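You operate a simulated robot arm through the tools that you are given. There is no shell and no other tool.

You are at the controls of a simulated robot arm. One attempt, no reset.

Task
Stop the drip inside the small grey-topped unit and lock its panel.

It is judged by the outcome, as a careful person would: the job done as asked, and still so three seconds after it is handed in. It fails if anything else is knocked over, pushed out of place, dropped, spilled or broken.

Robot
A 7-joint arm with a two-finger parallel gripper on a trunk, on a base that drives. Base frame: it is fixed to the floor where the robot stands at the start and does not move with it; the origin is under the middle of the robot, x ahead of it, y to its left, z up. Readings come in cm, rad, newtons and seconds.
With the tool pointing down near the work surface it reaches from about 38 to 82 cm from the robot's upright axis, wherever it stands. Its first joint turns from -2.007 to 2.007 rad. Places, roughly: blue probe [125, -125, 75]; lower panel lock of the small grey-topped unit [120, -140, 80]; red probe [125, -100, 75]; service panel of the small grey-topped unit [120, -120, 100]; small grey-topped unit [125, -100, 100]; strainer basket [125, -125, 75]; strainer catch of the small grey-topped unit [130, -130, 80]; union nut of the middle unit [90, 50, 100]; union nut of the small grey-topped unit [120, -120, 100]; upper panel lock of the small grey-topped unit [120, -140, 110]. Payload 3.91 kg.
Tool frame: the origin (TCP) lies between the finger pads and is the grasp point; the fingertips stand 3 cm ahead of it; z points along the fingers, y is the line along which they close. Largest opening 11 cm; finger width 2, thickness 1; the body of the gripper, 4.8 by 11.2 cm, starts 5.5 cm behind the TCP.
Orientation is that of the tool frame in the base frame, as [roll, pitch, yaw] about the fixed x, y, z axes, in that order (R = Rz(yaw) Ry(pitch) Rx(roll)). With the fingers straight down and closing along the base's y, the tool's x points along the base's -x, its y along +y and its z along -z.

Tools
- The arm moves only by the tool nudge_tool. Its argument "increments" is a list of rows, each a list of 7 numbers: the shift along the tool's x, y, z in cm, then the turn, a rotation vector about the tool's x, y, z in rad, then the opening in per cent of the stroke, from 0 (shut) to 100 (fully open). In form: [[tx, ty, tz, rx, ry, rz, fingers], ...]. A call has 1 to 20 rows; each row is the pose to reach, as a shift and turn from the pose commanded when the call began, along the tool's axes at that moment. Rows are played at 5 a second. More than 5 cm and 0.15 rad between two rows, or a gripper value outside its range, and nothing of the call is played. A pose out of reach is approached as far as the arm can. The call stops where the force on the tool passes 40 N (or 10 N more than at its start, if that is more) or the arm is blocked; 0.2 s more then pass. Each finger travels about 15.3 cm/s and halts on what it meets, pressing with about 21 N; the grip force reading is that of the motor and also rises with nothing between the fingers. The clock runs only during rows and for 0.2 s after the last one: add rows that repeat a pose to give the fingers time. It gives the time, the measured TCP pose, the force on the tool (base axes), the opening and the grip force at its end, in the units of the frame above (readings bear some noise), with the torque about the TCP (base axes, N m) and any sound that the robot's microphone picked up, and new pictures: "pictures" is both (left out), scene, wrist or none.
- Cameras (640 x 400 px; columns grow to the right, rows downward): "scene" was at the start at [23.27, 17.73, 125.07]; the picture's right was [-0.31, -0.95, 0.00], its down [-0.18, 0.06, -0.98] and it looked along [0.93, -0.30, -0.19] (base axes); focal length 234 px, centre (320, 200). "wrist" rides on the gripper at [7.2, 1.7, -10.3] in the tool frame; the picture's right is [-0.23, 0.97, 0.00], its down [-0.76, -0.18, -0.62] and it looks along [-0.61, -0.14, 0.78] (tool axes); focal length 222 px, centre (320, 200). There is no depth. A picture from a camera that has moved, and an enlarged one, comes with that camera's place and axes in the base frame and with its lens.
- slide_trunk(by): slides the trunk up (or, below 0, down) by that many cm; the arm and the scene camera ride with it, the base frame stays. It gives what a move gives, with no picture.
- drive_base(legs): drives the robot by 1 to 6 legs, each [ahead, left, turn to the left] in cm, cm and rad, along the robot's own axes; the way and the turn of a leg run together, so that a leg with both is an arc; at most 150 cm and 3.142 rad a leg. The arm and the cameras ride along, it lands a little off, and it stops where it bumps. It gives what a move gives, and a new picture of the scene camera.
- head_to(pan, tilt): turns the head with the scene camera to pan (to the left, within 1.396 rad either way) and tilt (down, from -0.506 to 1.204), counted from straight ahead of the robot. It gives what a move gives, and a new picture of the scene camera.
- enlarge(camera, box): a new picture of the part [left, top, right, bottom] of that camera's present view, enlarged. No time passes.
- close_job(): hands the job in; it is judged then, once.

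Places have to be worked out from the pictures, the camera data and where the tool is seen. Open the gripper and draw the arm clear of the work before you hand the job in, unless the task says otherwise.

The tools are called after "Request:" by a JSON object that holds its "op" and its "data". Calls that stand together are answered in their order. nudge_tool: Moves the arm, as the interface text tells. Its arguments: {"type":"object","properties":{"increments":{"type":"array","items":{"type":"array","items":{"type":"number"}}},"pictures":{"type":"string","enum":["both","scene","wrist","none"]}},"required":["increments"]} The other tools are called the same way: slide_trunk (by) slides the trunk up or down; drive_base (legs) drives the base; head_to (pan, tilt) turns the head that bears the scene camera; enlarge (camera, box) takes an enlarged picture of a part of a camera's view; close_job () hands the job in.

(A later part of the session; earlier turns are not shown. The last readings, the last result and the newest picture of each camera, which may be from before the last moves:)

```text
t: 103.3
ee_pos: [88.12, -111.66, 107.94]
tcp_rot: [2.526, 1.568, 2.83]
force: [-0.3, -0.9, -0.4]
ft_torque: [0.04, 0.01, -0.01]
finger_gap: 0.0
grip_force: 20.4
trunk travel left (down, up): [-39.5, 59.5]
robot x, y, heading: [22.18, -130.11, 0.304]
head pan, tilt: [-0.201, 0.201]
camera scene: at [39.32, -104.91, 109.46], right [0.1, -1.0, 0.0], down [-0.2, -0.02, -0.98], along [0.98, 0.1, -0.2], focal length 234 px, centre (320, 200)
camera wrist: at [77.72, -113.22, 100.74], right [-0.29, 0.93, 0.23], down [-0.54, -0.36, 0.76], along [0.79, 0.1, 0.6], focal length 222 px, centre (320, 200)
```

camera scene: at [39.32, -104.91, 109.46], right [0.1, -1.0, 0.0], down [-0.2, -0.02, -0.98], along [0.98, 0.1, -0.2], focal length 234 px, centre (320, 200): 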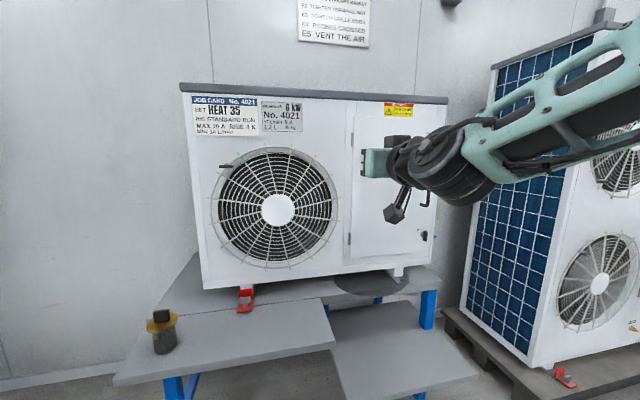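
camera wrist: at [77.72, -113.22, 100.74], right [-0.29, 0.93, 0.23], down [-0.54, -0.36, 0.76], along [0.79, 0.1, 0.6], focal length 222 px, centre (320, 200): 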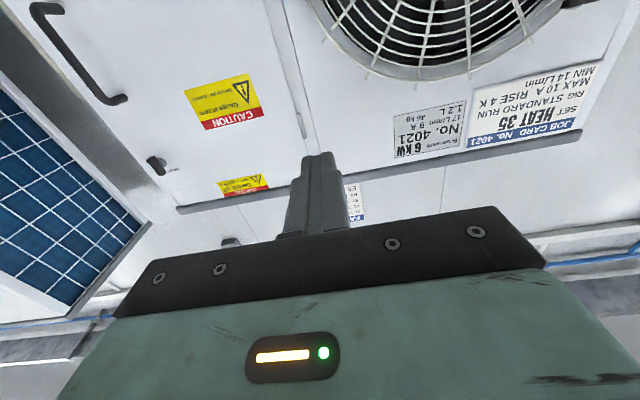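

The panel stays closed. I drive right 32.5 cm and forward 12 cm to stand before the locks.

Request:
{"op": "drive_base", "data": {"legs": [[0, -32.5, 0], [12, 0, 0]]}}

Request:
{"op": "head_to", "data": {"pan": -0.05, "tilt": 0.15}}

```text
t: 106.3
ee_pos: [109.18, -139.23, 107.89]
tcp_rot: [2.507, 1.57, 2.811]
force: [-0.1, -0.4, 0.1]
ft_torque: [-0.01, -0.01, 0.01]
finger_gap: 0.02
grip_force: 21.1
trunk travel left (down, up): [-39.5, 59.5]
robot x, y, heading: [43.12, -157.46, 0.296]
head pan, tilt: [-0.201, 0.201]
camera scene: at [60.39, -132.6, 109.47], right [0.1, -1.0, 0.0], down [-0.2, -0.02, -0.98], along [0.98, 0.1, -0.2], focal length 234 px, centre (320, 200)
```

scene: 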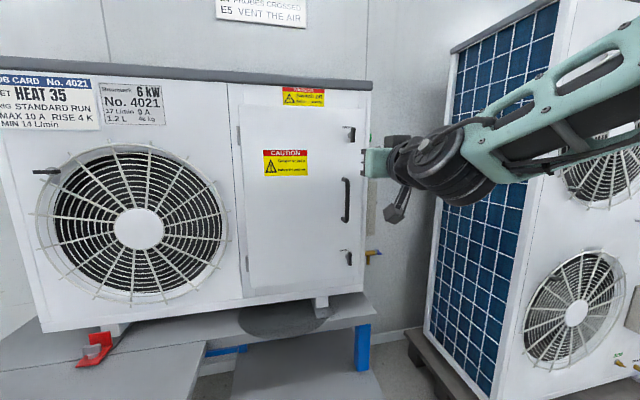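

```text
t: 107.0
ee_pos: [109.26, -139.35, 107.96]
tcp_rot: [2.49, 1.568, 2.794]
force: [-0.2, 0.0, -0.2]
ft_torque: [0.02, 0.01, 0.01]
finger_gap: 0.0
grip_force: 21.1
trunk travel left (down, up): [-39.5, 59.5]
robot x, y, heading: [43.19, -157.13, 0.297]
head pan, tilt: [-0.051, 0.15]
camera scene: at [60.1, -131.24, 109.94], right [0.24, -0.97, 0.0], down [-0.15, -0.04, -0.99], along [0.96, 0.24, -0.15], focal length 234 px, centre (320, 200)
```

scene: 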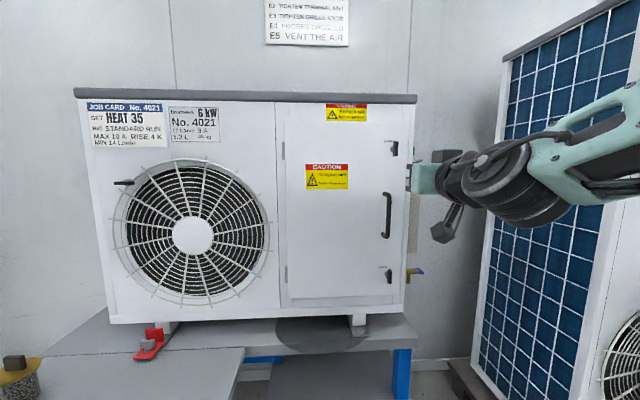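

The panel is shut and the tool is lined up laterally with the locks. I raise it 6 cm to the upper lock, open the fingers and approach.

Request:
{"op": "nudge_tool", "data": {"increments": [[-3, 0, 0, 0, 0, 0, 40], [-6, 0.2, 0, 0, 0, 0, 40], [-6, 0.2, 4, 0, 0, 0, 40], [-6, 0.2, 8, 0, 0, 0, 40], [-6, 0.2, 8, 0, 0, 0, 40]]}}

Request:
{"op": "enlarge", "data": {"camera": "wrist", "box": [220, 60, 460, 220]}}

```text
t: 108.2
ee_pos: [116.77, -136.56, 113.75]
tcp_rot: [2.329, 1.568, 2.635]
force: [-0.2, -0.3, -0.1]
ft_torque: [0.01, -0.02, 0.01]
finger_gap: 4.4
grip_force: 0.1
trunk travel left (down, up): [-39.5, 59.5]
robot x, y, heading: [43.26, -157.61, 0.301]
head pan, tilt: [-0.051, 0.15]
camera scene: at [60.1, -131.24, 109.94], right [0.25, -0.97, 0.0], down [-0.14, -0.04, -0.99], along [0.96, 0.24, -0.15], focal length 234 px, centre (320, 200)
camera wrist: at [106.43, -138.13, 106.7], right [-0.29, 0.93, 0.23], down [-0.54, -0.36, 0.76], along [0.79, 0.1, 0.61], focal length 222 px, centre (320, 200)
```

scene: 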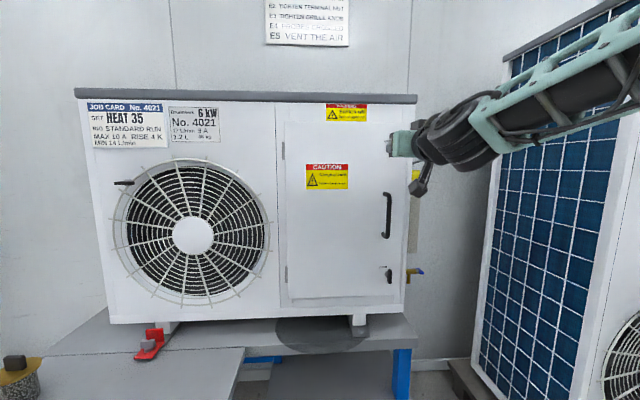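
wrist: 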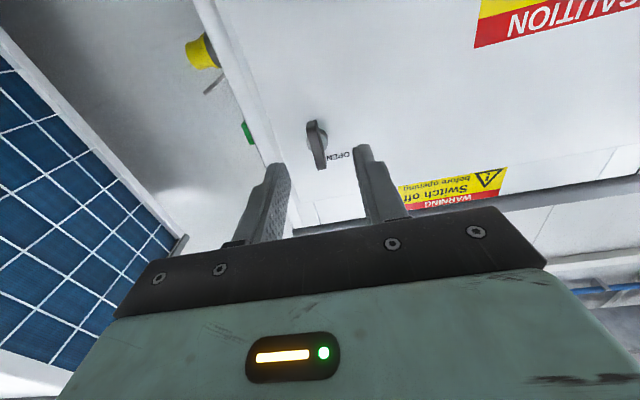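

```text
2.50 times, centred on (340, 140) of wrist
camera zoom: at [106.43, -138.13, 106.7], right [-0.29, 0.93, 0.23], down [-0.54, -0.36, 0.76], along [0.79, 0.1, 0.61], focal length 555 px, centre (270, 350)
```

zoom: 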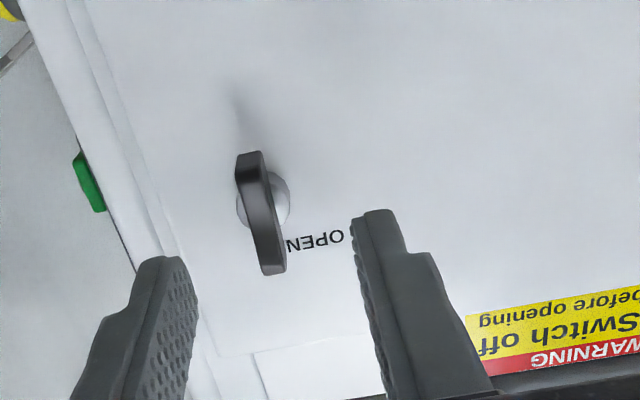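

Lever well centred (0.3 cm to the right). I go in 4.4 cm, close on the lever, and turn it clockwise 90° to horizontal.

Request:
{"op": "nudge_tool", "data": {"increments": [[0, -0.3, 2, 0, 0, 0, 40], [0, -0.3, 3.5, 0, 0, 0, 40], [0, -0.3, 4.4, 0, 0, 0, 40], [0, -0.3, 4.4, 0, 0, 0, 20], [0, -0.3, 4.4, 0, 0, 0, 0], [0, -0.3, 4.4, 0, 0, 0, 0], [0, -0.3, 4.4, 0, 0, 0, 0]], "pictures": "wrist"}}

Request:
{"op": "enlarge", "data": {"camera": "wrist", "box": [240, 90, 420, 210]}}

```text
t: 109.8
ee_pos: [121.03, -135.55, 113.87]
tcp_rot: [2.688, 1.57, 2.993]
force: [-2.2, 2.0, -0.4]
ft_torque: [-0.11, 0.22, 0.53]
finger_gap: 0.79
grip_force: 21.2
trunk travel left (down, up): [-39.5, 59.5]
robot x, y, heading: [43.56, -157.64, 0.302]
head pan, tilt: [-0.051, 0.15]
camera wrist: at [110.69, -137.09, 106.67], right [-0.29, 0.93, 0.23], down [-0.54, -0.36, 0.76], along [0.79, 0.1, 0.6], focal length 222 px, centre (320, 200)
```

wrist: 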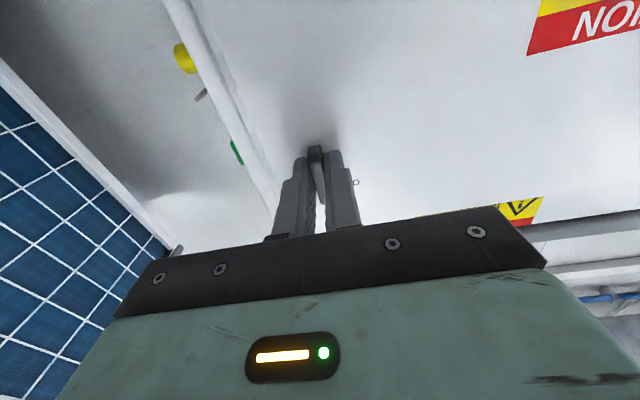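

```text
3.33 times, centred on (330, 150) of wrist
camera zoom: at [110.69, -137.09, 106.67], right [-0.29, 0.93, 0.23], down [-0.54, -0.36, 0.76], along [0.79, 0.1, 0.6], focal length 740 px, centre (287, 367)
```

zoom: 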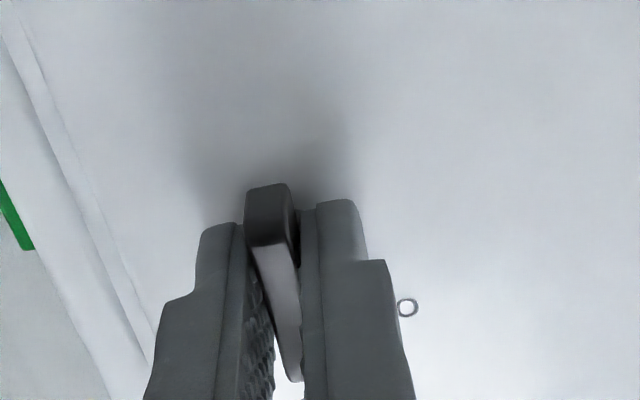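

Gripped well. I turn it clockwise by 90°.

Request:
{"op": "nudge_tool", "data": {"increments": [[0, 0, 0, 0, 0, 0.12, 0], [0, 0, 0, 0, 0, 0.24, 0], [0, 0, 0, 0, 0, 0.36, 0], [0, 0, 0, 0, 0, 0.48, 0], [0, 0, 0, 0, 0, 0.6, 0], [0, 0, 0, 0, 0, 0.72, 0], [0, 0, 0, 0, 0, 0.84, 0], [0, 0, 0, 0, 0, 0.96, 0], [0, 0, 0, 0, 0, 1.08, 0], [0, 0, 0, 0, 0, 1.2, 0], [0, 0, 0, 0, 0, 1.32, 0], [0, 0, 0, 0, 0, 1.44, 0], [0, 0, 0, 0, 0, 1.57, 0], [0, 0, 0, 0, 0, 1.6, 0]]}}

Request:
{"op": "enlarge", "data": {"camera": "wrist", "box": [240, 90, 420, 210]}}

```text
t: 111.2
ee_pos: [120.89, -135.22, 113.56]
tcp_rot: [1.578, 0.943, 1.883]
force: [1.9, -5.7, -3.3]
ft_torque: [0.2, -0.46, 0.05]
finger_gap: 0.77
grip_force: 21.4
trunk travel left (down, up): [-39.5, 59.5]
robot x, y, heading: [43.43, -157.58, 0.294]
head pan, tilt: [-0.051, 0.15]
stopped in row 6: the force on the tool passed its limit at 49 N (the readings are from after the stop); the commanded pose is now the measured one
camera scene: at [60.17, -131.35, 109.95], right [0.24, -0.97, 0.0], down [-0.15, -0.04, -0.99], along [0.96, 0.24, -0.15], focal length 234 px, centre (320, 200)
camera wrist: at [109.41, -133.07, 108.82], right [-0.19, 0.62, 0.76], down [-0.41, -0.75, 0.51], along [0.89, -0.21, 0.4], focal length 222 px, centre (320, 200)
```

scene: 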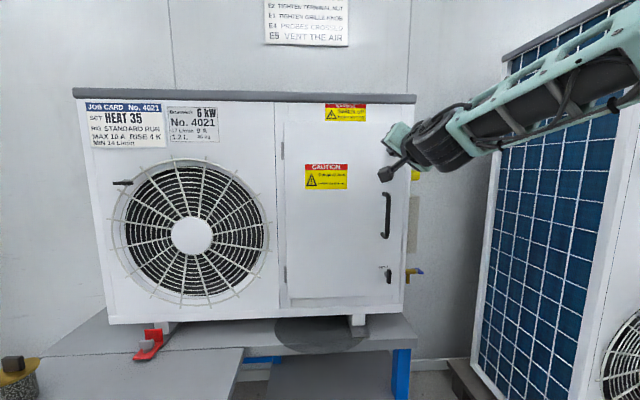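
wrist: 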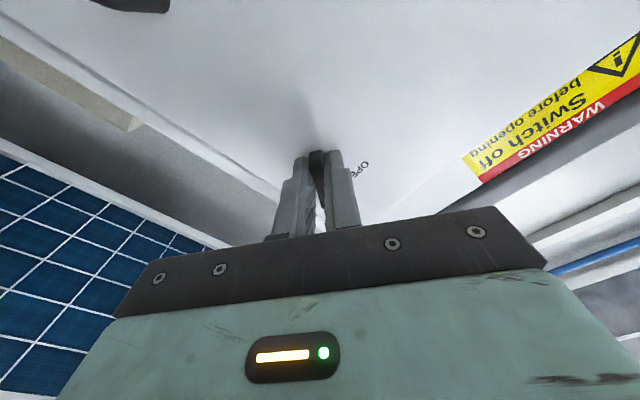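

```text
3.33 times, centred on (330, 150) of wrist
camera zoom: at [109.41, -133.07, 108.82], right [-0.19, 0.62, 0.76], down [-0.41, -0.75, 0.51], along [0.89, -0.21, 0.4], focal length 740 px, centre (287, 367)
```

zoom: 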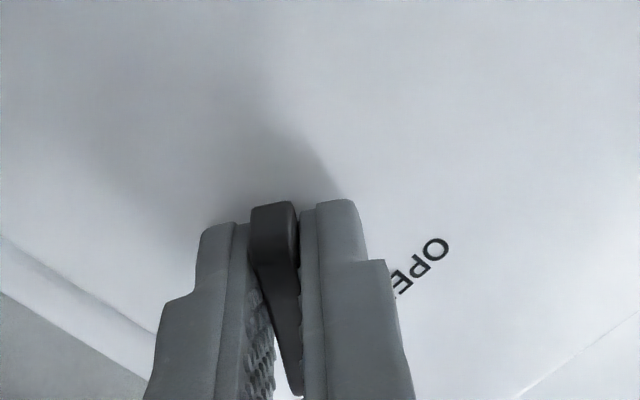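

The turn stopped at 36° on a force peak; the fingers slid about 0.5 cm along the lever and the tips are probably rubbing the panel. I release, recentre on the lever's pivot, back off 0.4 cm, and regrip.

Request:
{"op": "nudge_tool", "data": {"increments": [[0, 0, 0, 0, 0, 0, 15], [0, 0, 0, 0, 0, 0, 25], [-0.5, 0, -0.4, 0, 0, 0, 25], [-0.5, 0, -0.4, 0, 0, 0, 25]], "pictures": "wrist"}}

Request:
{"op": "enlarge", "data": {"camera": "wrist", "box": [240, 90, 420, 210]}}

```text
t: 112.2
ee_pos: [120.52, -135.44, 114.1]
tcp_rot: [1.577, 0.943, 1.886]
force: [0.3, 0.1, 0.6]
ft_torque: [0.04, -0.01, -0.03]
finger_gap: 2.74
grip_force: 0.0
trunk travel left (down, up): [-39.5, 59.5]
robot x, y, heading: [43.34, -157.27, 0.298]
head pan, tilt: [-0.051, 0.15]
camera wrist: at [109.02, -133.3, 109.31], right [-0.2, 0.62, 0.76], down [-0.41, -0.75, 0.51], along [0.89, -0.21, 0.41], focal length 222 px, centre (320, 200)
```

wrist: 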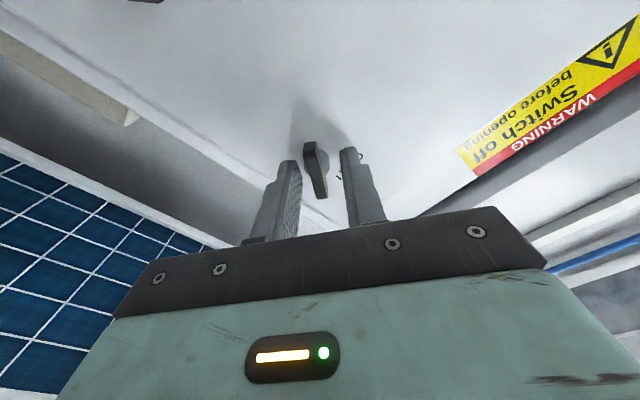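

```text
3.33 times, centred on (330, 150) of wrist
camera zoom: at [109.02, -133.3, 109.31], right [-0.2, 0.62, 0.76], down [-0.41, -0.75, 0.51], along [0.89, -0.21, 0.41], focal length 740 px, centre (287, 367)
```

zoom: 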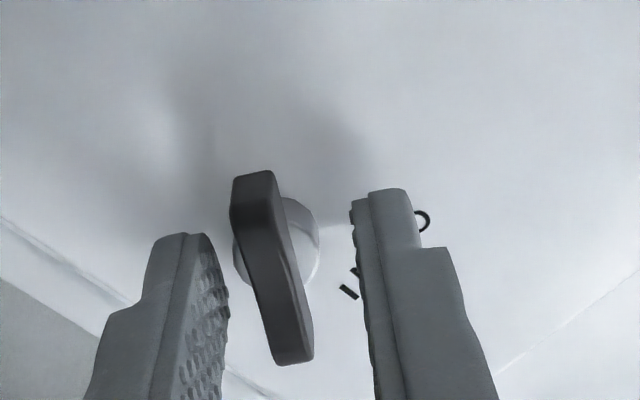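

The lever is 0.3 cm off to one side; its pivot is at about (R 27.8, z 113.9). I shift 0.3 cm, grip, and finish the clockwise turn.

Request:
{"op": "nudge_tool", "data": {"increments": [[0, -0.3, 0, 0, 0, 0, 25], [0, -0.3, 0, 0, 0, 0, 10], [0, -0.3, 0, 0, 0, 0, 0], [0, -0.3, 0, 0, 0, 0, 0]], "pictures": "none"}}

Request:
{"op": "nudge_tool", "data": {"increments": [[0, 0, 0, 0, 0, 0.08, 0], [0, 0, 0, 0, 0, 0.16, 0], [0, 0, 0, 0, 0, 0.24, 0], [0, 0, 0, 0, 0, 0.32, 0], [0, 0, 0, 0, 0, 0.4, 0], [0, 0, 0, 0, 0, 0.48, 0], [0, 0, 0, 0, 0, 0.56, 0], [0, 0, 0, 0, 0, 0.64, 0], [0, 0, 0, 0, 0, 0.72, 0], [0, 0, 0, 0, 0, 0.8, 0], [0, 0, 0, 0, 0, 0.88, 0], [0, 0, 0, 0, 0, 0.94, 0]], "pictures": "wrist"}}

Request:
{"op": "enlarge", "data": {"camera": "wrist", "box": [240, 90, 420, 210]}}

```text
t: 113.2
ee_pos: [120.55, -135.68, 113.9]
tcp_rot: [1.574, 0.945, 1.885]
force: [-0.3, 4.3, 2.8]
ft_torque: [0.11, -0.34, 0.0]
finger_gap: 0.79
grip_force: 20.6
trunk travel left (down, up): [-39.5, 59.5]
robot x, y, heading: [43.67, -157.16, 0.295]
head pan, tilt: [-0.051, 0.15]
```

```text
t: 115.8
ee_pos: [120.41, -135.74, 114.02]
tcp_rot: [1.572, 0.001, 1.88]
force: [1.5, 3.9, 19.2]
ft_torque: [0.11, -0.36, -0.53]
finger_gap: 0.8
grip_force: 21.2
trunk travel left (down, up): [-39.5, 59.5]
robot x, y, heading: [43.73, -157.38, 0.296]
head pan, tilt: [-0.051, 0.15]
camera wrist: at [108.47, -131.98, 115.75], right [0.07, -0.21, 0.97], down [-0.36, -0.92, -0.18], along [0.93, -0.34, -0.14], focal length 222 px, centre (320, 200)
```

wrist: 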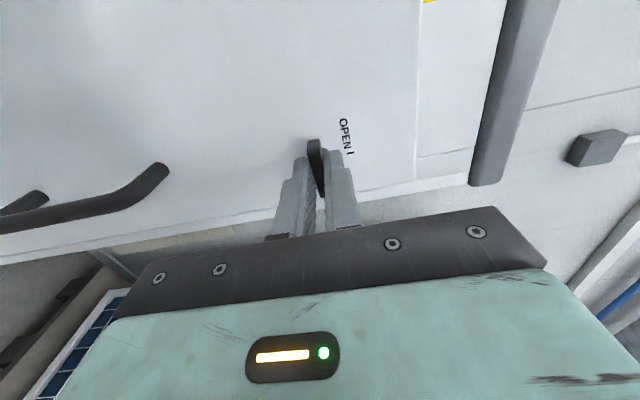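

```text
3.33 times, centred on (330, 150) of wrist
camera zoom: at [108.47, -131.98, 115.75], right [0.07, -0.21, 0.97], down [-0.36, -0.92, -0.18], along [0.93, -0.34, -0.14], focal length 740 px, centre (287, 367)
```

zoom: 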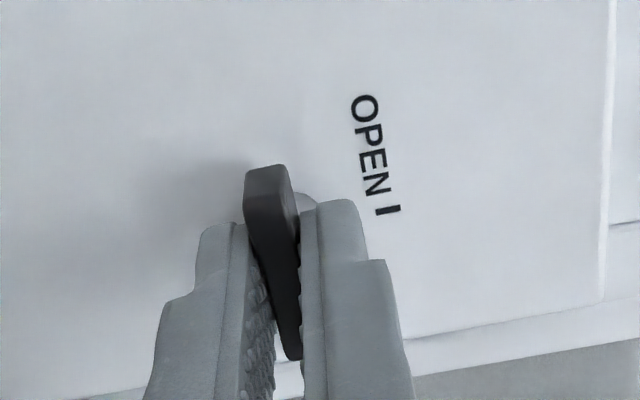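

The lever is horizontal again. I release, back off and compare.

Request:
{"op": "nudge_tool", "data": {"increments": [[0, 0, 0, 0, 0, 0.04, 0], [0, 0, 0, 0, 0, 0.04, 15], [0, 0, 0, 0, 0, 0.0, 40], [0, 0, -3, 0, 0, 0, 40], [0, 0, -7, 0, 0, 0, 40], [0, 0, -11, 0, 0, 0, 40]]}}

Request:
{"op": "enlarge", "data": {"camera": "wrist", "box": [220, 40, 460, 200]}}

Request:
{"op": "enlarge", "data": {"camera": "scene", "box": [270, 100, 430, 310]}}

```text
t: 117.2
ee_pos: [110.08, -139.25, 113.97]
tcp_rot: [1.575, 0.003, 1.881]
force: [0.3, -0.3, -0.3]
ft_torque: [-0.03, -0.01, 0.04]
finger_gap: 4.41
grip_force: 0.0
trunk travel left (down, up): [-39.5, 59.5]
robot x, y, heading: [43.06, -157.46, 0.295]
head pan, tilt: [-0.051, 0.15]
camera scene: at [60.16, -131.31, 109.94], right [0.24, -0.97, 0.0], down [-0.15, -0.04, -0.99], along [0.96, 0.24, -0.15], focal length 234 px, centre (320, 200)
camera wrist: at [98.03, -135.54, 115.75], right [0.07, -0.21, 0.97], down [-0.36, -0.92, -0.17], along [0.93, -0.34, -0.14], focal length 222 px, centre (320, 200)
```

scene: 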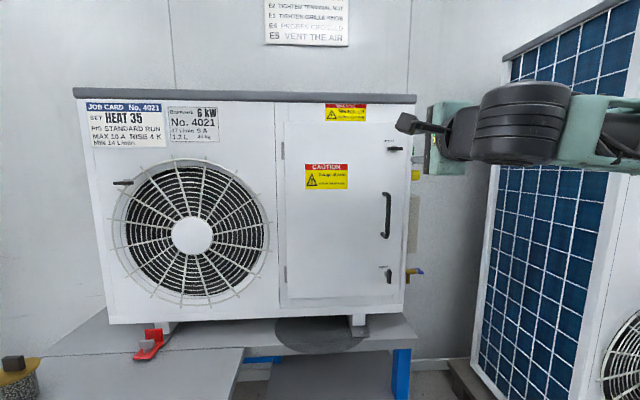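
wrist: 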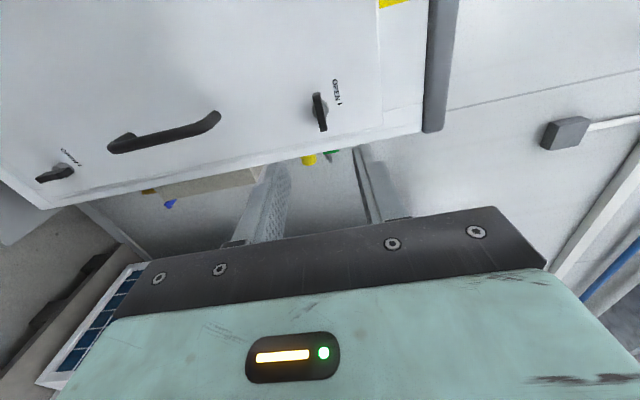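

```text
2.50 times, centred on (340, 120) of wrist
camera zoom: at [98.03, -135.54, 115.75], right [0.07, -0.21, 0.97], down [-0.36, -0.92, -0.17], along [0.93, -0.34, -0.14], focal length 555 px, centre (270, 400)
```

zoom: 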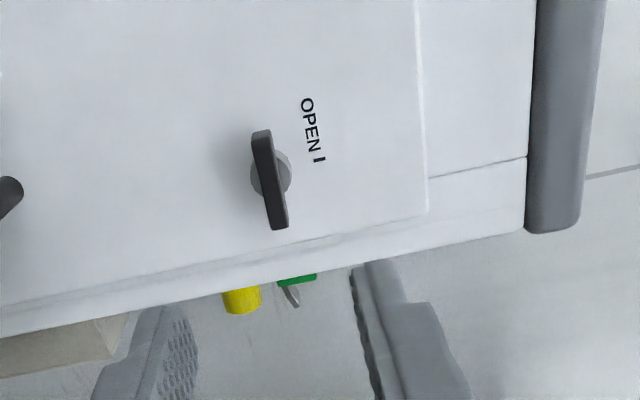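

```text
1.90 times, centred on (350, 205) of scene
camera zoom: at [60.16, -131.31, 109.94], right [0.24, -0.97, 0.0], down [-0.15, -0.04, -0.99], along [0.96, 0.24, -0.15], focal length 445 px, centre (263, 190)
```

zoom: 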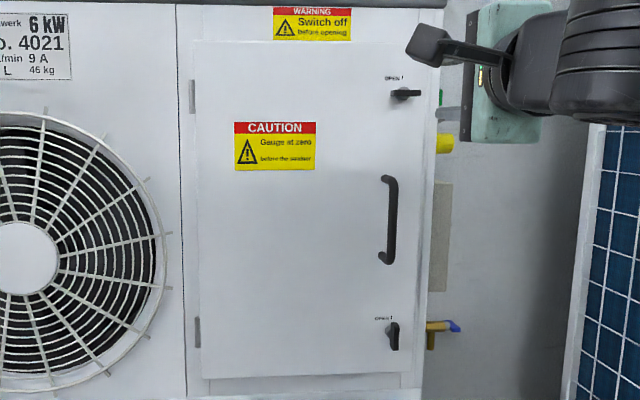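

The upper lever lies horizontal just as at the start. I lower the trunk 33.9 cm and roll the tool back to grip the lower (vertical) lever.

Request:
{"op": "slide_trunk", "data": {"by": -33.9}}

Request:
{"op": "nudge_tool", "data": {"increments": [[0, 0, 0, 0, 0, -0.145, 40], [0, 0, 0, 0, 0, -0.29, 40], [0, 0, 0, 0, 0, -0.435, 40], [0, 0, 0, 0, 0, -0.58, 40], [0, 0, 0, 0, 0, -0.725, 40], [0, 0, 0, 0, 0, -0.87, 40], [0, 0, 0, 0, 0, -1.015, 40], [0, 0, 0, 0, 0, -1.16, 40], [0, 0, 0, 0, 0, -1.305, 40], [0, 0, 0, 0, 0, -1.45, 40], [0, 0, 0, 0, 0, -1.5708, 40], [0, 0, 0, 0, 0, -1.5708, 40]]}}

Request:
{"op": "enlarge", "data": {"camera": "wrist", "box": [220, 40, 460, 200]}}

```text
t: 120.5
ee_pos: [110.07, -139.25, 80.1]
tcp_rot: [1.574, 0.003, 1.881]
force: [0.3, 0.5, -0.3]
ft_torque: [0.02, -0.03, 0.01]
finger_gap: 4.37
grip_force: 0.0
trunk travel left (down, up): [-5.6, 93.4]
robot x, y, heading: [43.23, -157.69, 0.299]
head pan, tilt: [-0.051, 0.15]
```

```text
t: 123.1
ee_pos: [110.11, -139.27, 80.1]
tcp_rot: [-2.155, 1.566, -1.843]
force: [-0.6, 0.0, -0.9]
ft_torque: [0.0, 0.0, 0.0]
finger_gap: 4.37
grip_force: 0.0
trunk travel left (down, up): [-5.6, 93.4]
robot x, y, heading: [43.46, -157.51, 0.297]
head pan, tilt: [-0.051, 0.15]
camera scene: at [60.15, -131.31, 76.04], right [0.24, -0.97, 0.0], down [-0.15, -0.04, -0.99], along [0.96, 0.24, -0.15], focal length 234 px, centre (320, 200)
camera wrist: at [99.77, -140.86, 72.96], right [-0.3, 0.93, 0.22], down [-0.54, -0.35, 0.76], along [0.79, 0.11, 0.61], focal length 222 px, centre (320, 200)
```

scene: 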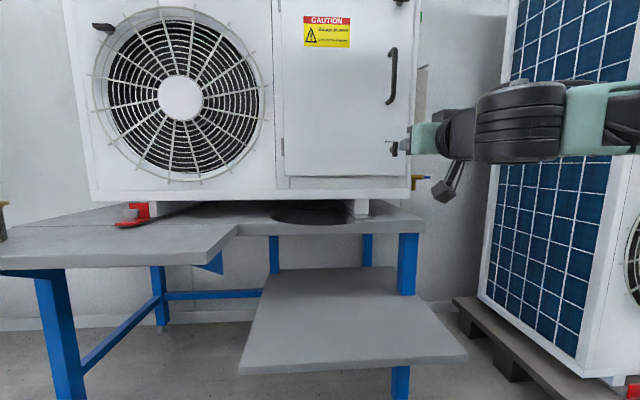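
wrist: 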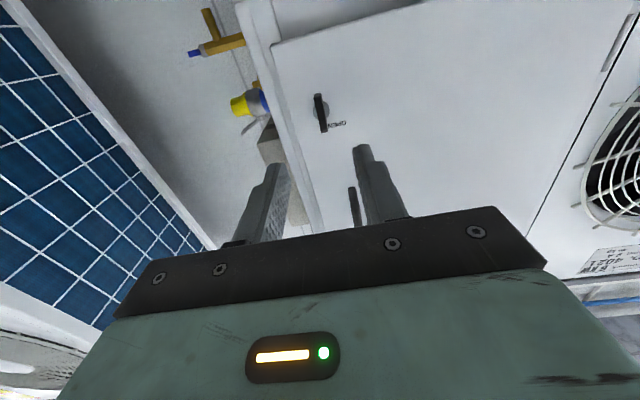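

```text
2.50 times, centred on (340, 120) of wrist
camera zoom: at [99.77, -140.86, 72.96], right [-0.3, 0.93, 0.22], down [-0.54, -0.35, 0.76], along [0.79, 0.11, 0.61], focal length 555 px, centre (270, 400)
```

zoom: 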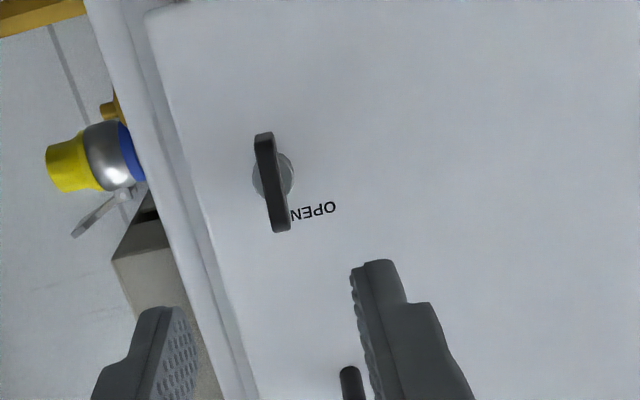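

The lower lever is practically on the axis. I approach 9 cm and check again.

Request:
{"op": "nudge_tool", "data": {"increments": [[0.2, 0, 3, 0, 0, 0, 40], [0.2, 0, 6, 0, 0, 0, 40], [0.2, 0, 9, 0, 0, 0, 40], [0.2, 0, 9, 0, 0, 0, 40]], "pictures": "wrist"}}

Request:
{"op": "enlarge", "data": {"camera": "wrist", "box": [240, 90, 420, 210]}}

```text
t: 124.1
ee_pos: [118.68, -136.56, 80.01]
tcp_rot: [-2.173, 1.566, -1.864]
force: [0.7, 0.5, -0.1]
ft_torque: [-0.01, 0.02, 0.03]
finger_gap: 4.39
grip_force: 0.1
trunk travel left (down, up): [-5.6, 93.4]
robot x, y, heading: [43.24, -157.34, 0.299]
head pan, tilt: [-0.051, 0.15]
camera wrist: at [108.45, -138.19, 72.74], right [-0.3, 0.93, 0.22], down [-0.54, -0.36, 0.76], along [0.79, 0.11, 0.61], focal length 222 px, centre (320, 200)
```

wrist: 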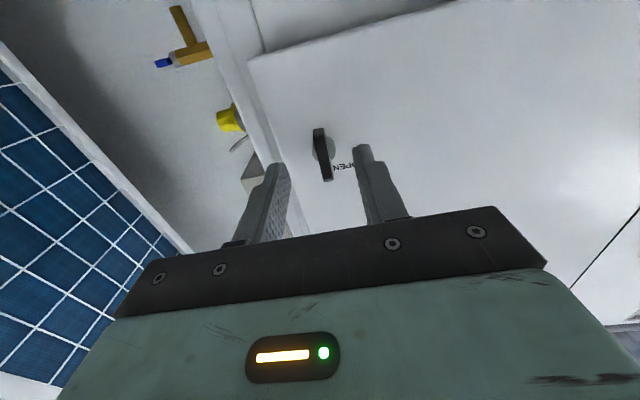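

```text
3.33 times, centred on (330, 150) of wrist
camera zoom: at [108.45, -138.19, 72.74], right [-0.3, 0.93, 0.22], down [-0.54, -0.36, 0.76], along [0.79, 0.11, 0.61], focal length 740 px, centre (287, 367)
```

zoom: 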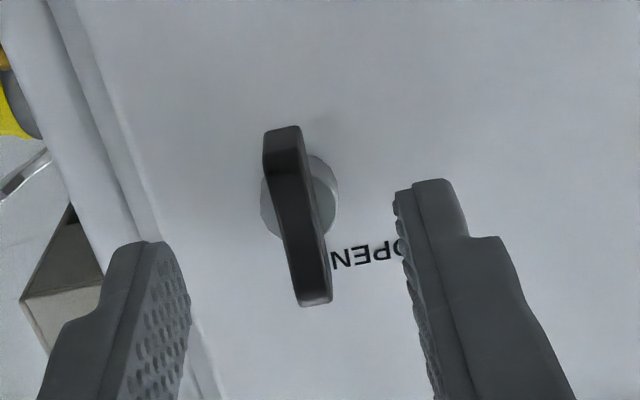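

Lever 0.2 cm to the left, 4.2 cm ahead. I go in 2.1 cm, shift 0.2, and close.

Request:
{"op": "nudge_tool", "data": {"increments": [[0, 0.2, 1, 0, 0, 0, 40], [0, 0.2, 2.1, 0, 0, 0, 40], [0, 0.2, 2.1, 0, 0, 0, 20], [0, 0.2, 2.1, 0, 0, 0, 0], [0, 0.2, 2.1, 0, 0, 0, 0], [0, 0.2, 2.1, 0, 0, 0, 0]], "pictures": "wrist"}}

Request:
{"op": "enlarge", "data": {"camera": "wrist", "box": [240, 90, 420, 210]}}

```text
t: 125.5
ee_pos: [120.59, -135.71, 79.92]
tcp_rot: [-2.35, 1.567, -2.042]
force: [-0.1, -2.5, 1.4]
ft_torque: [0.09, 0.03, 0.1]
finger_gap: 0.79
grip_force: 21.6
trunk travel left (down, up): [-5.6, 93.4]
robot x, y, heading: [43.56, -157.43, 0.296]
head pan, tilt: [-0.051, 0.15]
camera wrist: at [110.32, -137.3, 72.83], right [-0.3, 0.93, 0.22], down [-0.54, -0.36, 0.76], along [0.79, 0.11, 0.6], focal length 222 px, centre (320, 200)
```

wrist: 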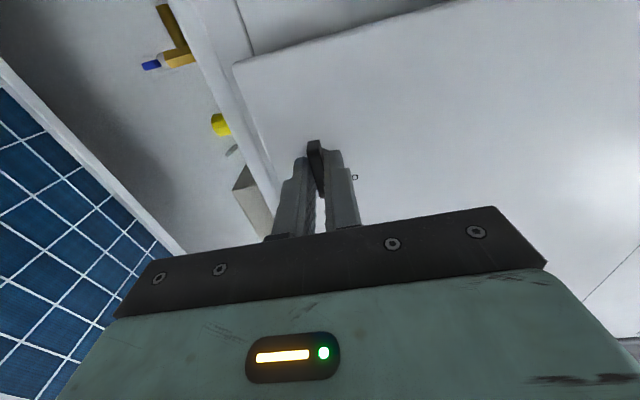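

```text
3.33 times, centred on (330, 150) of wrist
camera zoom: at [110.32, -137.3, 72.83], right [-0.3, 0.93, 0.22], down [-0.54, -0.36, 0.76], along [0.79, 0.11, 0.6], focal length 740 px, centre (287, 367)
```

zoom: 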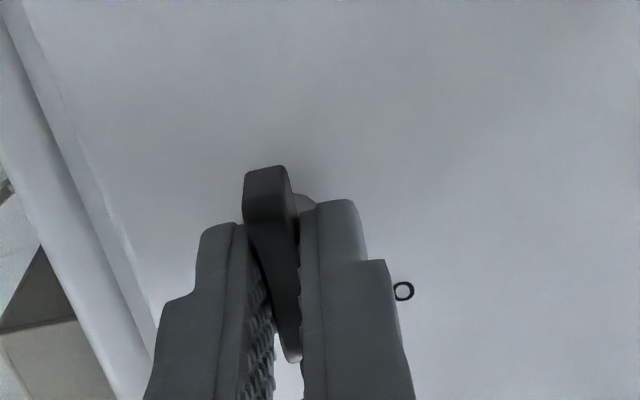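

Held firmly and centred. I turn the lower lever clockwise 90° in small steps.

Request:
{"op": "nudge_tool", "data": {"increments": [[0, 0, 0, 0, 0, 0.1, 0], [0, 0, 0, 0, 0, 0.2, 0], [0, 0, 0, 0, 0, 0.3, 0], [0, 0, 0, 0, 0, 0.4, 0], [0, 0, 0, 0, 0, 0.5, 0], [0, 0, 0, 0, 0, 0.6, 0], [0, 0, 0, 0, 0, 0.7, 0], [0, 0, 0, 0, 0, 0.8, 0], [0, 0, 0, 0, 0, 0.9, 0], [0, 0, 0, 0, 0, 1.0, 0], [0, 0, 0, 0, 0, 1.1, 0], [0, 0, 0, 0, 0, 1.2, 0], [0, 0, 0, 0, 0, 1.3, 0], [0, 0, 0, 0, 0, 1.4, 0], [0, 0, 0, 0, 0, 1.5, 0], [0, 0, 0, 0, 0, 1.57, 0], [0, 0, 0, 0, 0, 1.61, 0]]}}

Request:
{"op": "enlarge", "data": {"camera": "wrist", "box": [240, 90, 420, 210]}}

```text
t: 129.1
ee_pos: [120.4, -135.59, 79.98]
tcp_rot: [1.571, -0.037, 1.882]
force: [1.6, 0.8, 22.0]
ft_torque: [-0.28, -0.68, -0.17]
finger_gap: 0.83
grip_force: 21.0
trunk travel left (down, up): [-5.6, 93.4]
robot x, y, heading: [43.09, -157.6, 0.297]
head pan, tilt: [-0.051, 0.15]
camera scene: at [60.11, -131.32, 76.06], right [0.24, -0.97, 0.0], down [-0.14, -0.04, -0.99], along [0.96, 0.24, -0.15], focal length 234 px, centre (320, 200)
camera wrist: at [108.5, -132.04, 82.04], right [0.08, -0.25, 0.96], down [-0.36, -0.91, -0.2], along [0.93, -0.33, -0.16], focal length 222 px, centre (320, 200)
```

scene: 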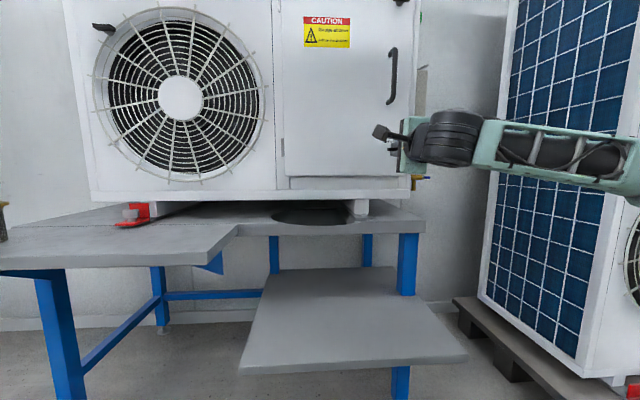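
wrist: 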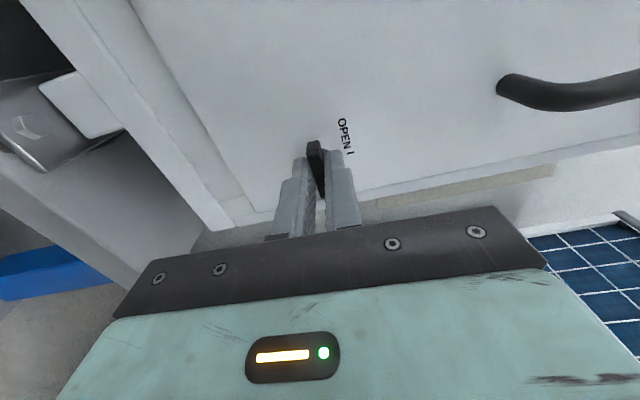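

```text
3.33 times, centred on (330, 150) of wrist
camera zoom: at [108.5, -132.04, 82.04], right [0.08, -0.25, 0.96], down [-0.36, -0.91, -0.2], along [0.93, -0.33, -0.16], focal length 740 px, centre (287, 367)
```

zoom: 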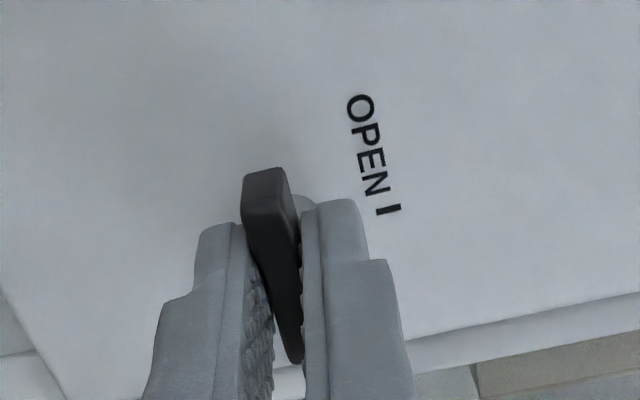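

The lower lever is horizontal too (torque −0.3 N·m against its stop). I release, back off and check both levers and the panel.

Request:
{"op": "nudge_tool", "data": {"increments": [[0, 0, 0, 0, 0, 0, 15], [0, 0, 0, 0, 0, -0.04, 40], [0, 0, -3, 0, 0, -0.04, 40], [0, 0, -7, 0, 0, -0.04, 40], [0, 0, -11, 0, 0, -0.04, 40], [0, 0, -14, 0, 0, -0.04, 40]]}}

Request:
{"op": "enlarge", "data": {"camera": "wrist", "box": [220, 40, 460, 200]}}

Request:
{"op": "slide_trunk", "data": {"by": 20}}

Request:
{"op": "head_to", "data": {"pan": -0.1, "tilt": 0.2}}

```text
t: 130.5
ee_pos: [107.24, -140.03, 79.95]
tcp_rot: [1.574, 0.004, 1.879]
force: [0.8, -0.3, 0.1]
ft_torque: [0.01, 0.02, 0.0]
finger_gap: 4.39
grip_force: 0.3
trunk travel left (down, up): [-5.6, 93.4]
robot x, y, heading: [43.62, -157.42, 0.294]
head pan, tilt: [-0.051, 0.15]
camera scene: at [60.15, -131.31, 76.04], right [0.24, -0.97, 0.0], down [-0.15, -0.04, -0.99], along [0.96, 0.24, -0.15], focal length 234 px, centre (320, 200)
camera wrist: at [95.29, -136.35, 81.72], right [0.07, -0.21, 0.97], down [-0.36, -0.92, -0.17], along [0.93, -0.34, -0.14], focal length 222 px, centre (320, 200)
```

scene: 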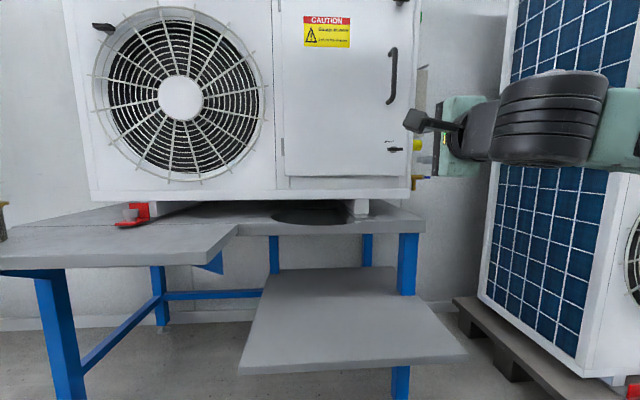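
wrist: 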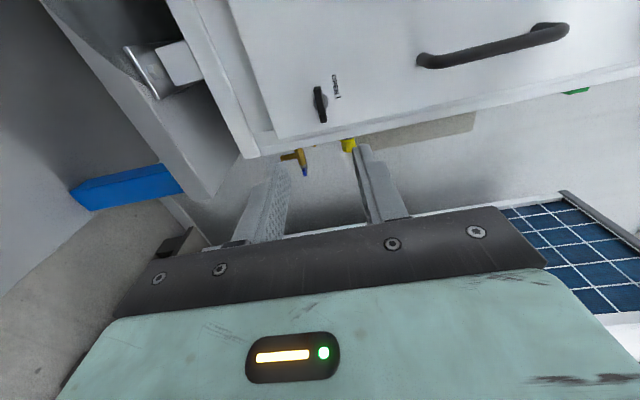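

```text
2.50 times, centred on (340, 120) of wrist
camera zoom: at [95.29, -136.35, 81.72], right [0.07, -0.21, 0.97], down [-0.36, -0.92, -0.17], along [0.93, -0.34, -0.14], focal length 555 px, centre (270, 400)
```

zoom: 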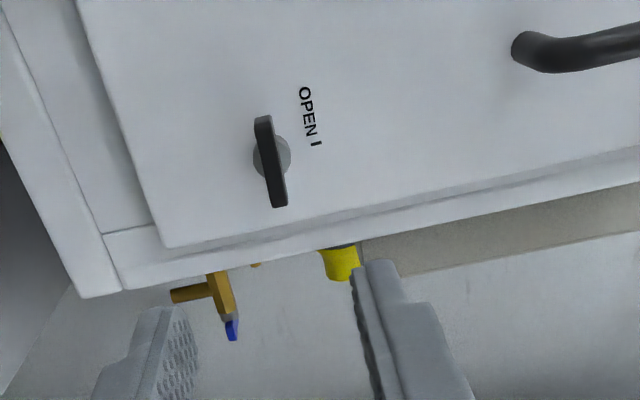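

```text
t: 132.6
ee_pos: [107.22, -140.05, 99.9]
tcp_rot: [1.574, 0.003, 1.882]
force: [-0.4, -0.4, -0.9]
ft_torque: [0.05, 0.0, -0.02]
finger_gap: 4.41
grip_force: 0.1
trunk travel left (down, up): [-25.6, 73.4]
robot x, y, heading: [43.32, -157.66, 0.297]
head pan, tilt: [-0.051, 0.15]
```

```text
t: 133.3
ee_pos: [107.39, -140.07, 99.93]
tcp_rot: [1.575, 0.003, 1.881]
force: [0.5, -0.2, 0.3]
ft_torque: [0.01, -0.03, 0.0]
finger_gap: 4.41
grip_force: 0.1
trunk travel left (down, up): [-25.6, 73.4]
robot x, y, heading: [43.15, -157.18, 0.302]
head pan, tilt: [-0.099, 0.201]
camera scene: at [60.3, -131.74, 95.57], right [0.2, -0.98, 0.0], down [-0.2, -0.04, -0.98], along [0.96, 0.19, -0.2], focal length 234 px, centre (320, 200)
```

scene: 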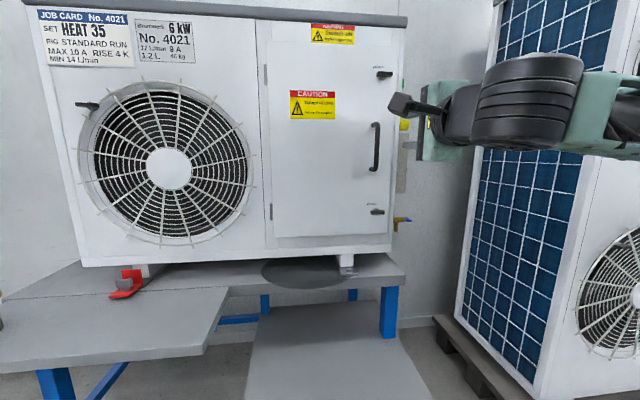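

Both levers look horizontal and the panel shut. I enlarge to check the panel gap and whether any drip still falls under the unit.

Request:
{"op": "enlarge", "data": {"camera": "scene", "box": [255, 20, 415, 150]}}

Request:
{"op": "enlarge", "data": {"camera": "scene", "box": [240, 180, 420, 310]}}

```text
3.08 times, centred on (335, 85) of scene
camera zoom: at [60.3, -131.74, 95.57], right [0.2, -0.98, 0.0], down [-0.2, -0.04, -0.98], along [0.96, 0.19, -0.2], focal length 720 px, centre (274, 554)
```

zoom: 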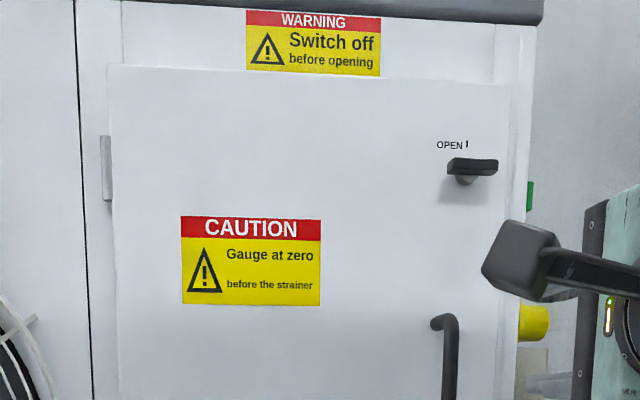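

```text
3.08 times, centred on (330, 245) of scene
camera zoom: at [60.3, -131.74, 95.57], right [0.2, -0.98, 0.0], down [-0.2, -0.04, -0.98], along [0.96, 0.19, -0.2], focal length 720 px, centre (289, 62)
```

zoom: 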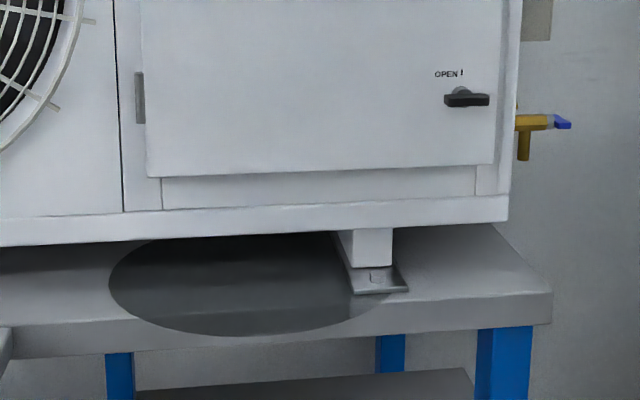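

No drop falls any more and the panel is flush. To be sure it is locked, I roll the tool level, take the handle and give it a gentle tug.

Request:
{"op": "nudge_tool", "data": {"increments": [[0, 0, 0, 0, 0, -0.145, 50], [0, 0, 0, 0, 0, -0.29, 50], [0, 0, 0, 0, 0, -0.435, 50], [0, 0, 0, 0, 0, -0.58, 50], [0, 0, 0, 0, 0, -0.725, 50], [0, 0, 0, 0, 0, -0.87, 50], [0, 0, 0, 0, 0, -1.015, 50], [0, 0, 0, 0, 0, -1.16, 50], [0, 0, 0, 0, 0, -1.305, 50], [0, 0, 0, 0, 0, -1.45, 50], [0, 0, 0, 0, 0, -1.5708, 50], [-2, 0, 4, 0, 0, -1.5708, 50], [-2, 2.5, 4, 0, 0, -1.5708, 50]]}}

```text
t: 136.1
ee_pos: [111.6, -140.61, 102.54]
tcp_rot: [-2.031, 1.566, -1.721]
force: [-1.2, -0.2, -0.4]
ft_torque: [-0.02, -0.02, 0.0]
finger_gap: 5.5
grip_force: 0.1
trunk travel left (down, up): [-25.6, 73.4]
robot x, y, heading: [43.3, -157.51, 0.295]
head pan, tilt: [-0.099, 0.201]
camera scene: at [60.29, -131.75, 95.57], right [0.2, -0.98, 0.0], down [-0.2, -0.04, -0.98], along [0.96, 0.19, -0.2], focal length 234 px, centre (320, 200)
camera wrist: at [101.41, -142.32, 95.35], right [-0.3, 0.93, 0.22], down [-0.54, -0.35, 0.76], along [0.79, 0.11, 0.61], focal length 222 px, centre (320, 200)
```

scene: 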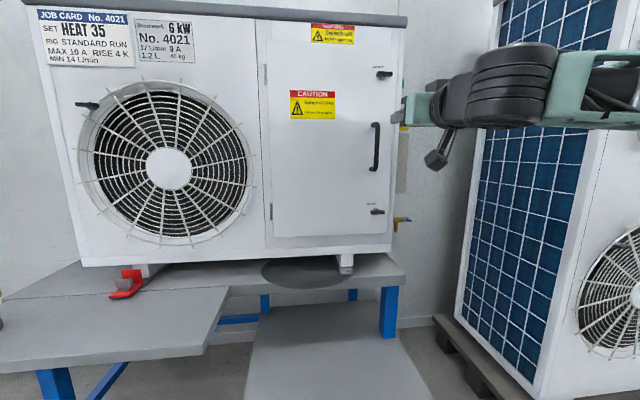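
wrist: 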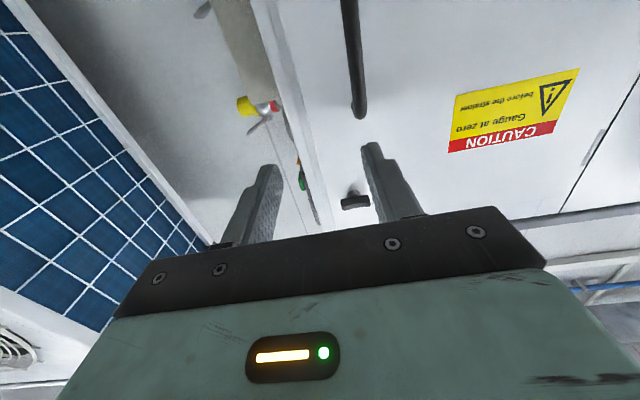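

That shift was in the old tool axes, so the tool is a bit right and high. I correct: left 3.7, down 5.5, then forward onto the handle and close.

Request:
{"op": "nudge_tool", "data": {"increments": [[2.7, 1.9, 0, 0, 0, 0, 50], [5.5, 3.7, 0, 0, 0, 0, 50], [5.5, 3.7, 4, 0, 0, 0, 50], [5.5, 3.7, 8, 0, 0, 0, 50], [5.5, 3.7, 8, 0, 0, 0, 25], [5.5, 3.7, 8, 0, 0, 0, 0], [5.5, 3.7, 8, 0, 0, 0, 0]]}}

```text
t: 137.7
ee_pos: [118.05, -134.55, 96.88]
tcp_rot: [-2.153, 1.565, -1.841]
force: [-1.1, 8.0, 0.0]
ft_torque: [0.37, -0.42, 0.13]
finger_gap: 1.17
grip_force: 20.8
trunk travel left (down, up): [-25.6, 73.4]
robot x, y, heading: [43.71, -157.66, 0.298]
head pan, tilt: [-0.099, 0.201]
camera scene: at [60.29, -131.71, 95.56], right [0.2, -0.98, 0.0], down [-0.2, -0.04, -0.98], along [0.96, 0.19, -0.2], focal length 234 px, centre (320, 200)
camera wrist: at [107.82, -136.26, 89.76], right [-0.3, 0.93, 0.22], down [-0.54, -0.36, 0.76], along [0.79, 0.11, 0.61], focal length 222 px, centre (320, 200)
```

scene: 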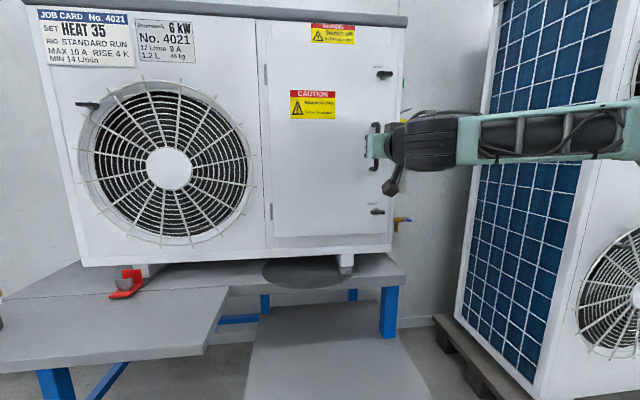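
wrist: 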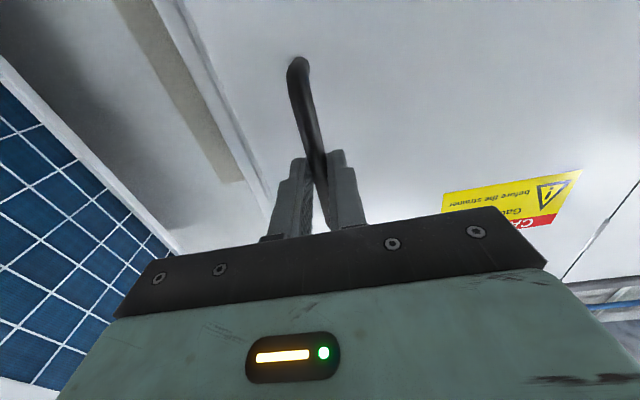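

The handle is held. I pull it very slightly (up to 0.4 cm) to feel whether the panel resists.

Request:
{"op": "nudge_tool", "data": {"increments": [[0, 0, -0.15, 0, 0, 0, 0], [0, 0, -0.3, 0, 0, 0, 0], [0, 0, -0.4, 0, 0, 0, 0]], "pictures": "none"}}

```text
t: 138.5
ee_pos: [117.79, -134.7, 96.88]
tcp_rot: [-2.325, 1.563, -2.012]
force: [8.3, 20.9, 0.2]
ft_torque: [0.23, 0.12, 0.31]
finger_gap: 1.18
grip_force: 21.3
trunk travel left (down, up): [-25.6, 73.4]
robot x, y, heading: [43.21, -157.33, 0.296]
head pan, tilt: [-0.099, 0.201]
```

The panel resists (about 14 N forward pull at 0.3 cm), so it is locked. I ease back, release the handle and withdraw the arm.

Request:
{"op": "nudge_tool", "data": {"increments": [[0, 0, 0.3, 0, 0, 0, 0], [0, 0, 0.35, 0, 0, 0, 20], [0, 0, 0.35, 0, 0, 0, 50], [0, 0, -3, 0, 0, 0, 50], [0, 0, -7, 0, 0, 0, 50], [0, 0, -11, 0, 0, 0, 80], [0, 0, -14, 0, 0, 0, 100]]}}

Request:
{"op": "drive_base", "data": {"legs": [[-25, 0, 0]]}}

```text
t: 140.1
ee_pos: [104.49, -139.38, 96.8]
tcp_rot: [-2.328, 1.565, -2.019]
force: [0.2, -0.4, -0.1]
ft_torque: [-0.03, 0.02, 0.03]
finger_gap: 11.0
grip_force: 0.1
trunk travel left (down, up): [-25.6, 73.4]
robot x, y, heading: [43.28, -157.22, 0.292]
head pan, tilt: [-0.099, 0.201]
camera scene: at [60.3, -131.74, 95.57], right [0.2, -0.98, 0.0], down [-0.2, -0.04, -0.98], along [0.96, 0.19, -0.2], focal length 234 px, centre (320, 200)
camera wrist: at [94.25, -140.94, 89.64], right [-0.3, 0.93, 0.22], down [-0.54, -0.36, 0.76], along [0.79, 0.11, 0.6], focal length 222 px, centre (320, 200)
```

scene: 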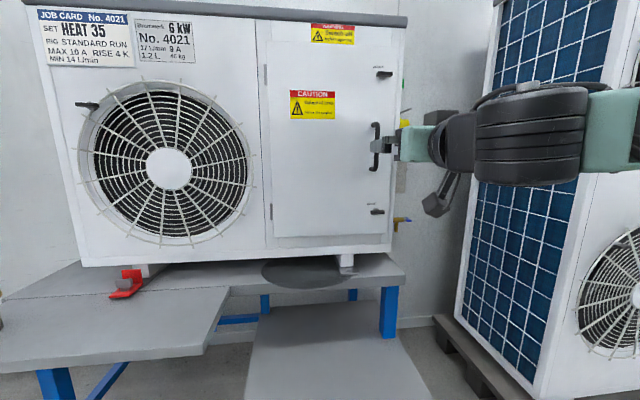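
wrist: 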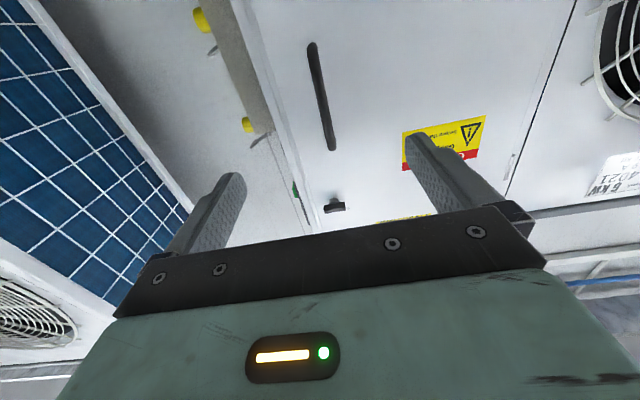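

```text
t: 141.9
ee_pos: [81.07, -146.57, 96.92]
tcp_rot: [-2.261, 1.566, -1.953]
force: [-0.3, -0.4, 0.1]
ft_torque: [-0.03, -0.01, -0.05]
finger_gap: 11.03
grip_force: 0.1
trunk travel left (down, up): [-25.6, 73.4]
robot x, y, heading: [19.95, -164.4, 0.296]
head pan, tilt: [-0.099, 0.201]
camera scene: at [36.8, -138.96, 95.57], right [0.19, -0.98, 0.0], down [-0.2, -0.04, -0.98], along [0.96, 0.19, -0.2], focal length 234 px, centre (320, 200)
```

scene: 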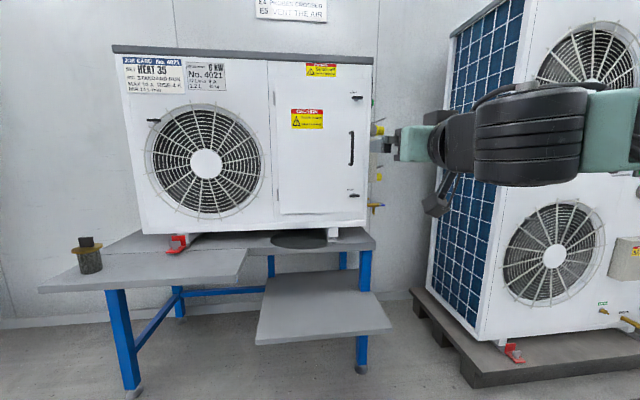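

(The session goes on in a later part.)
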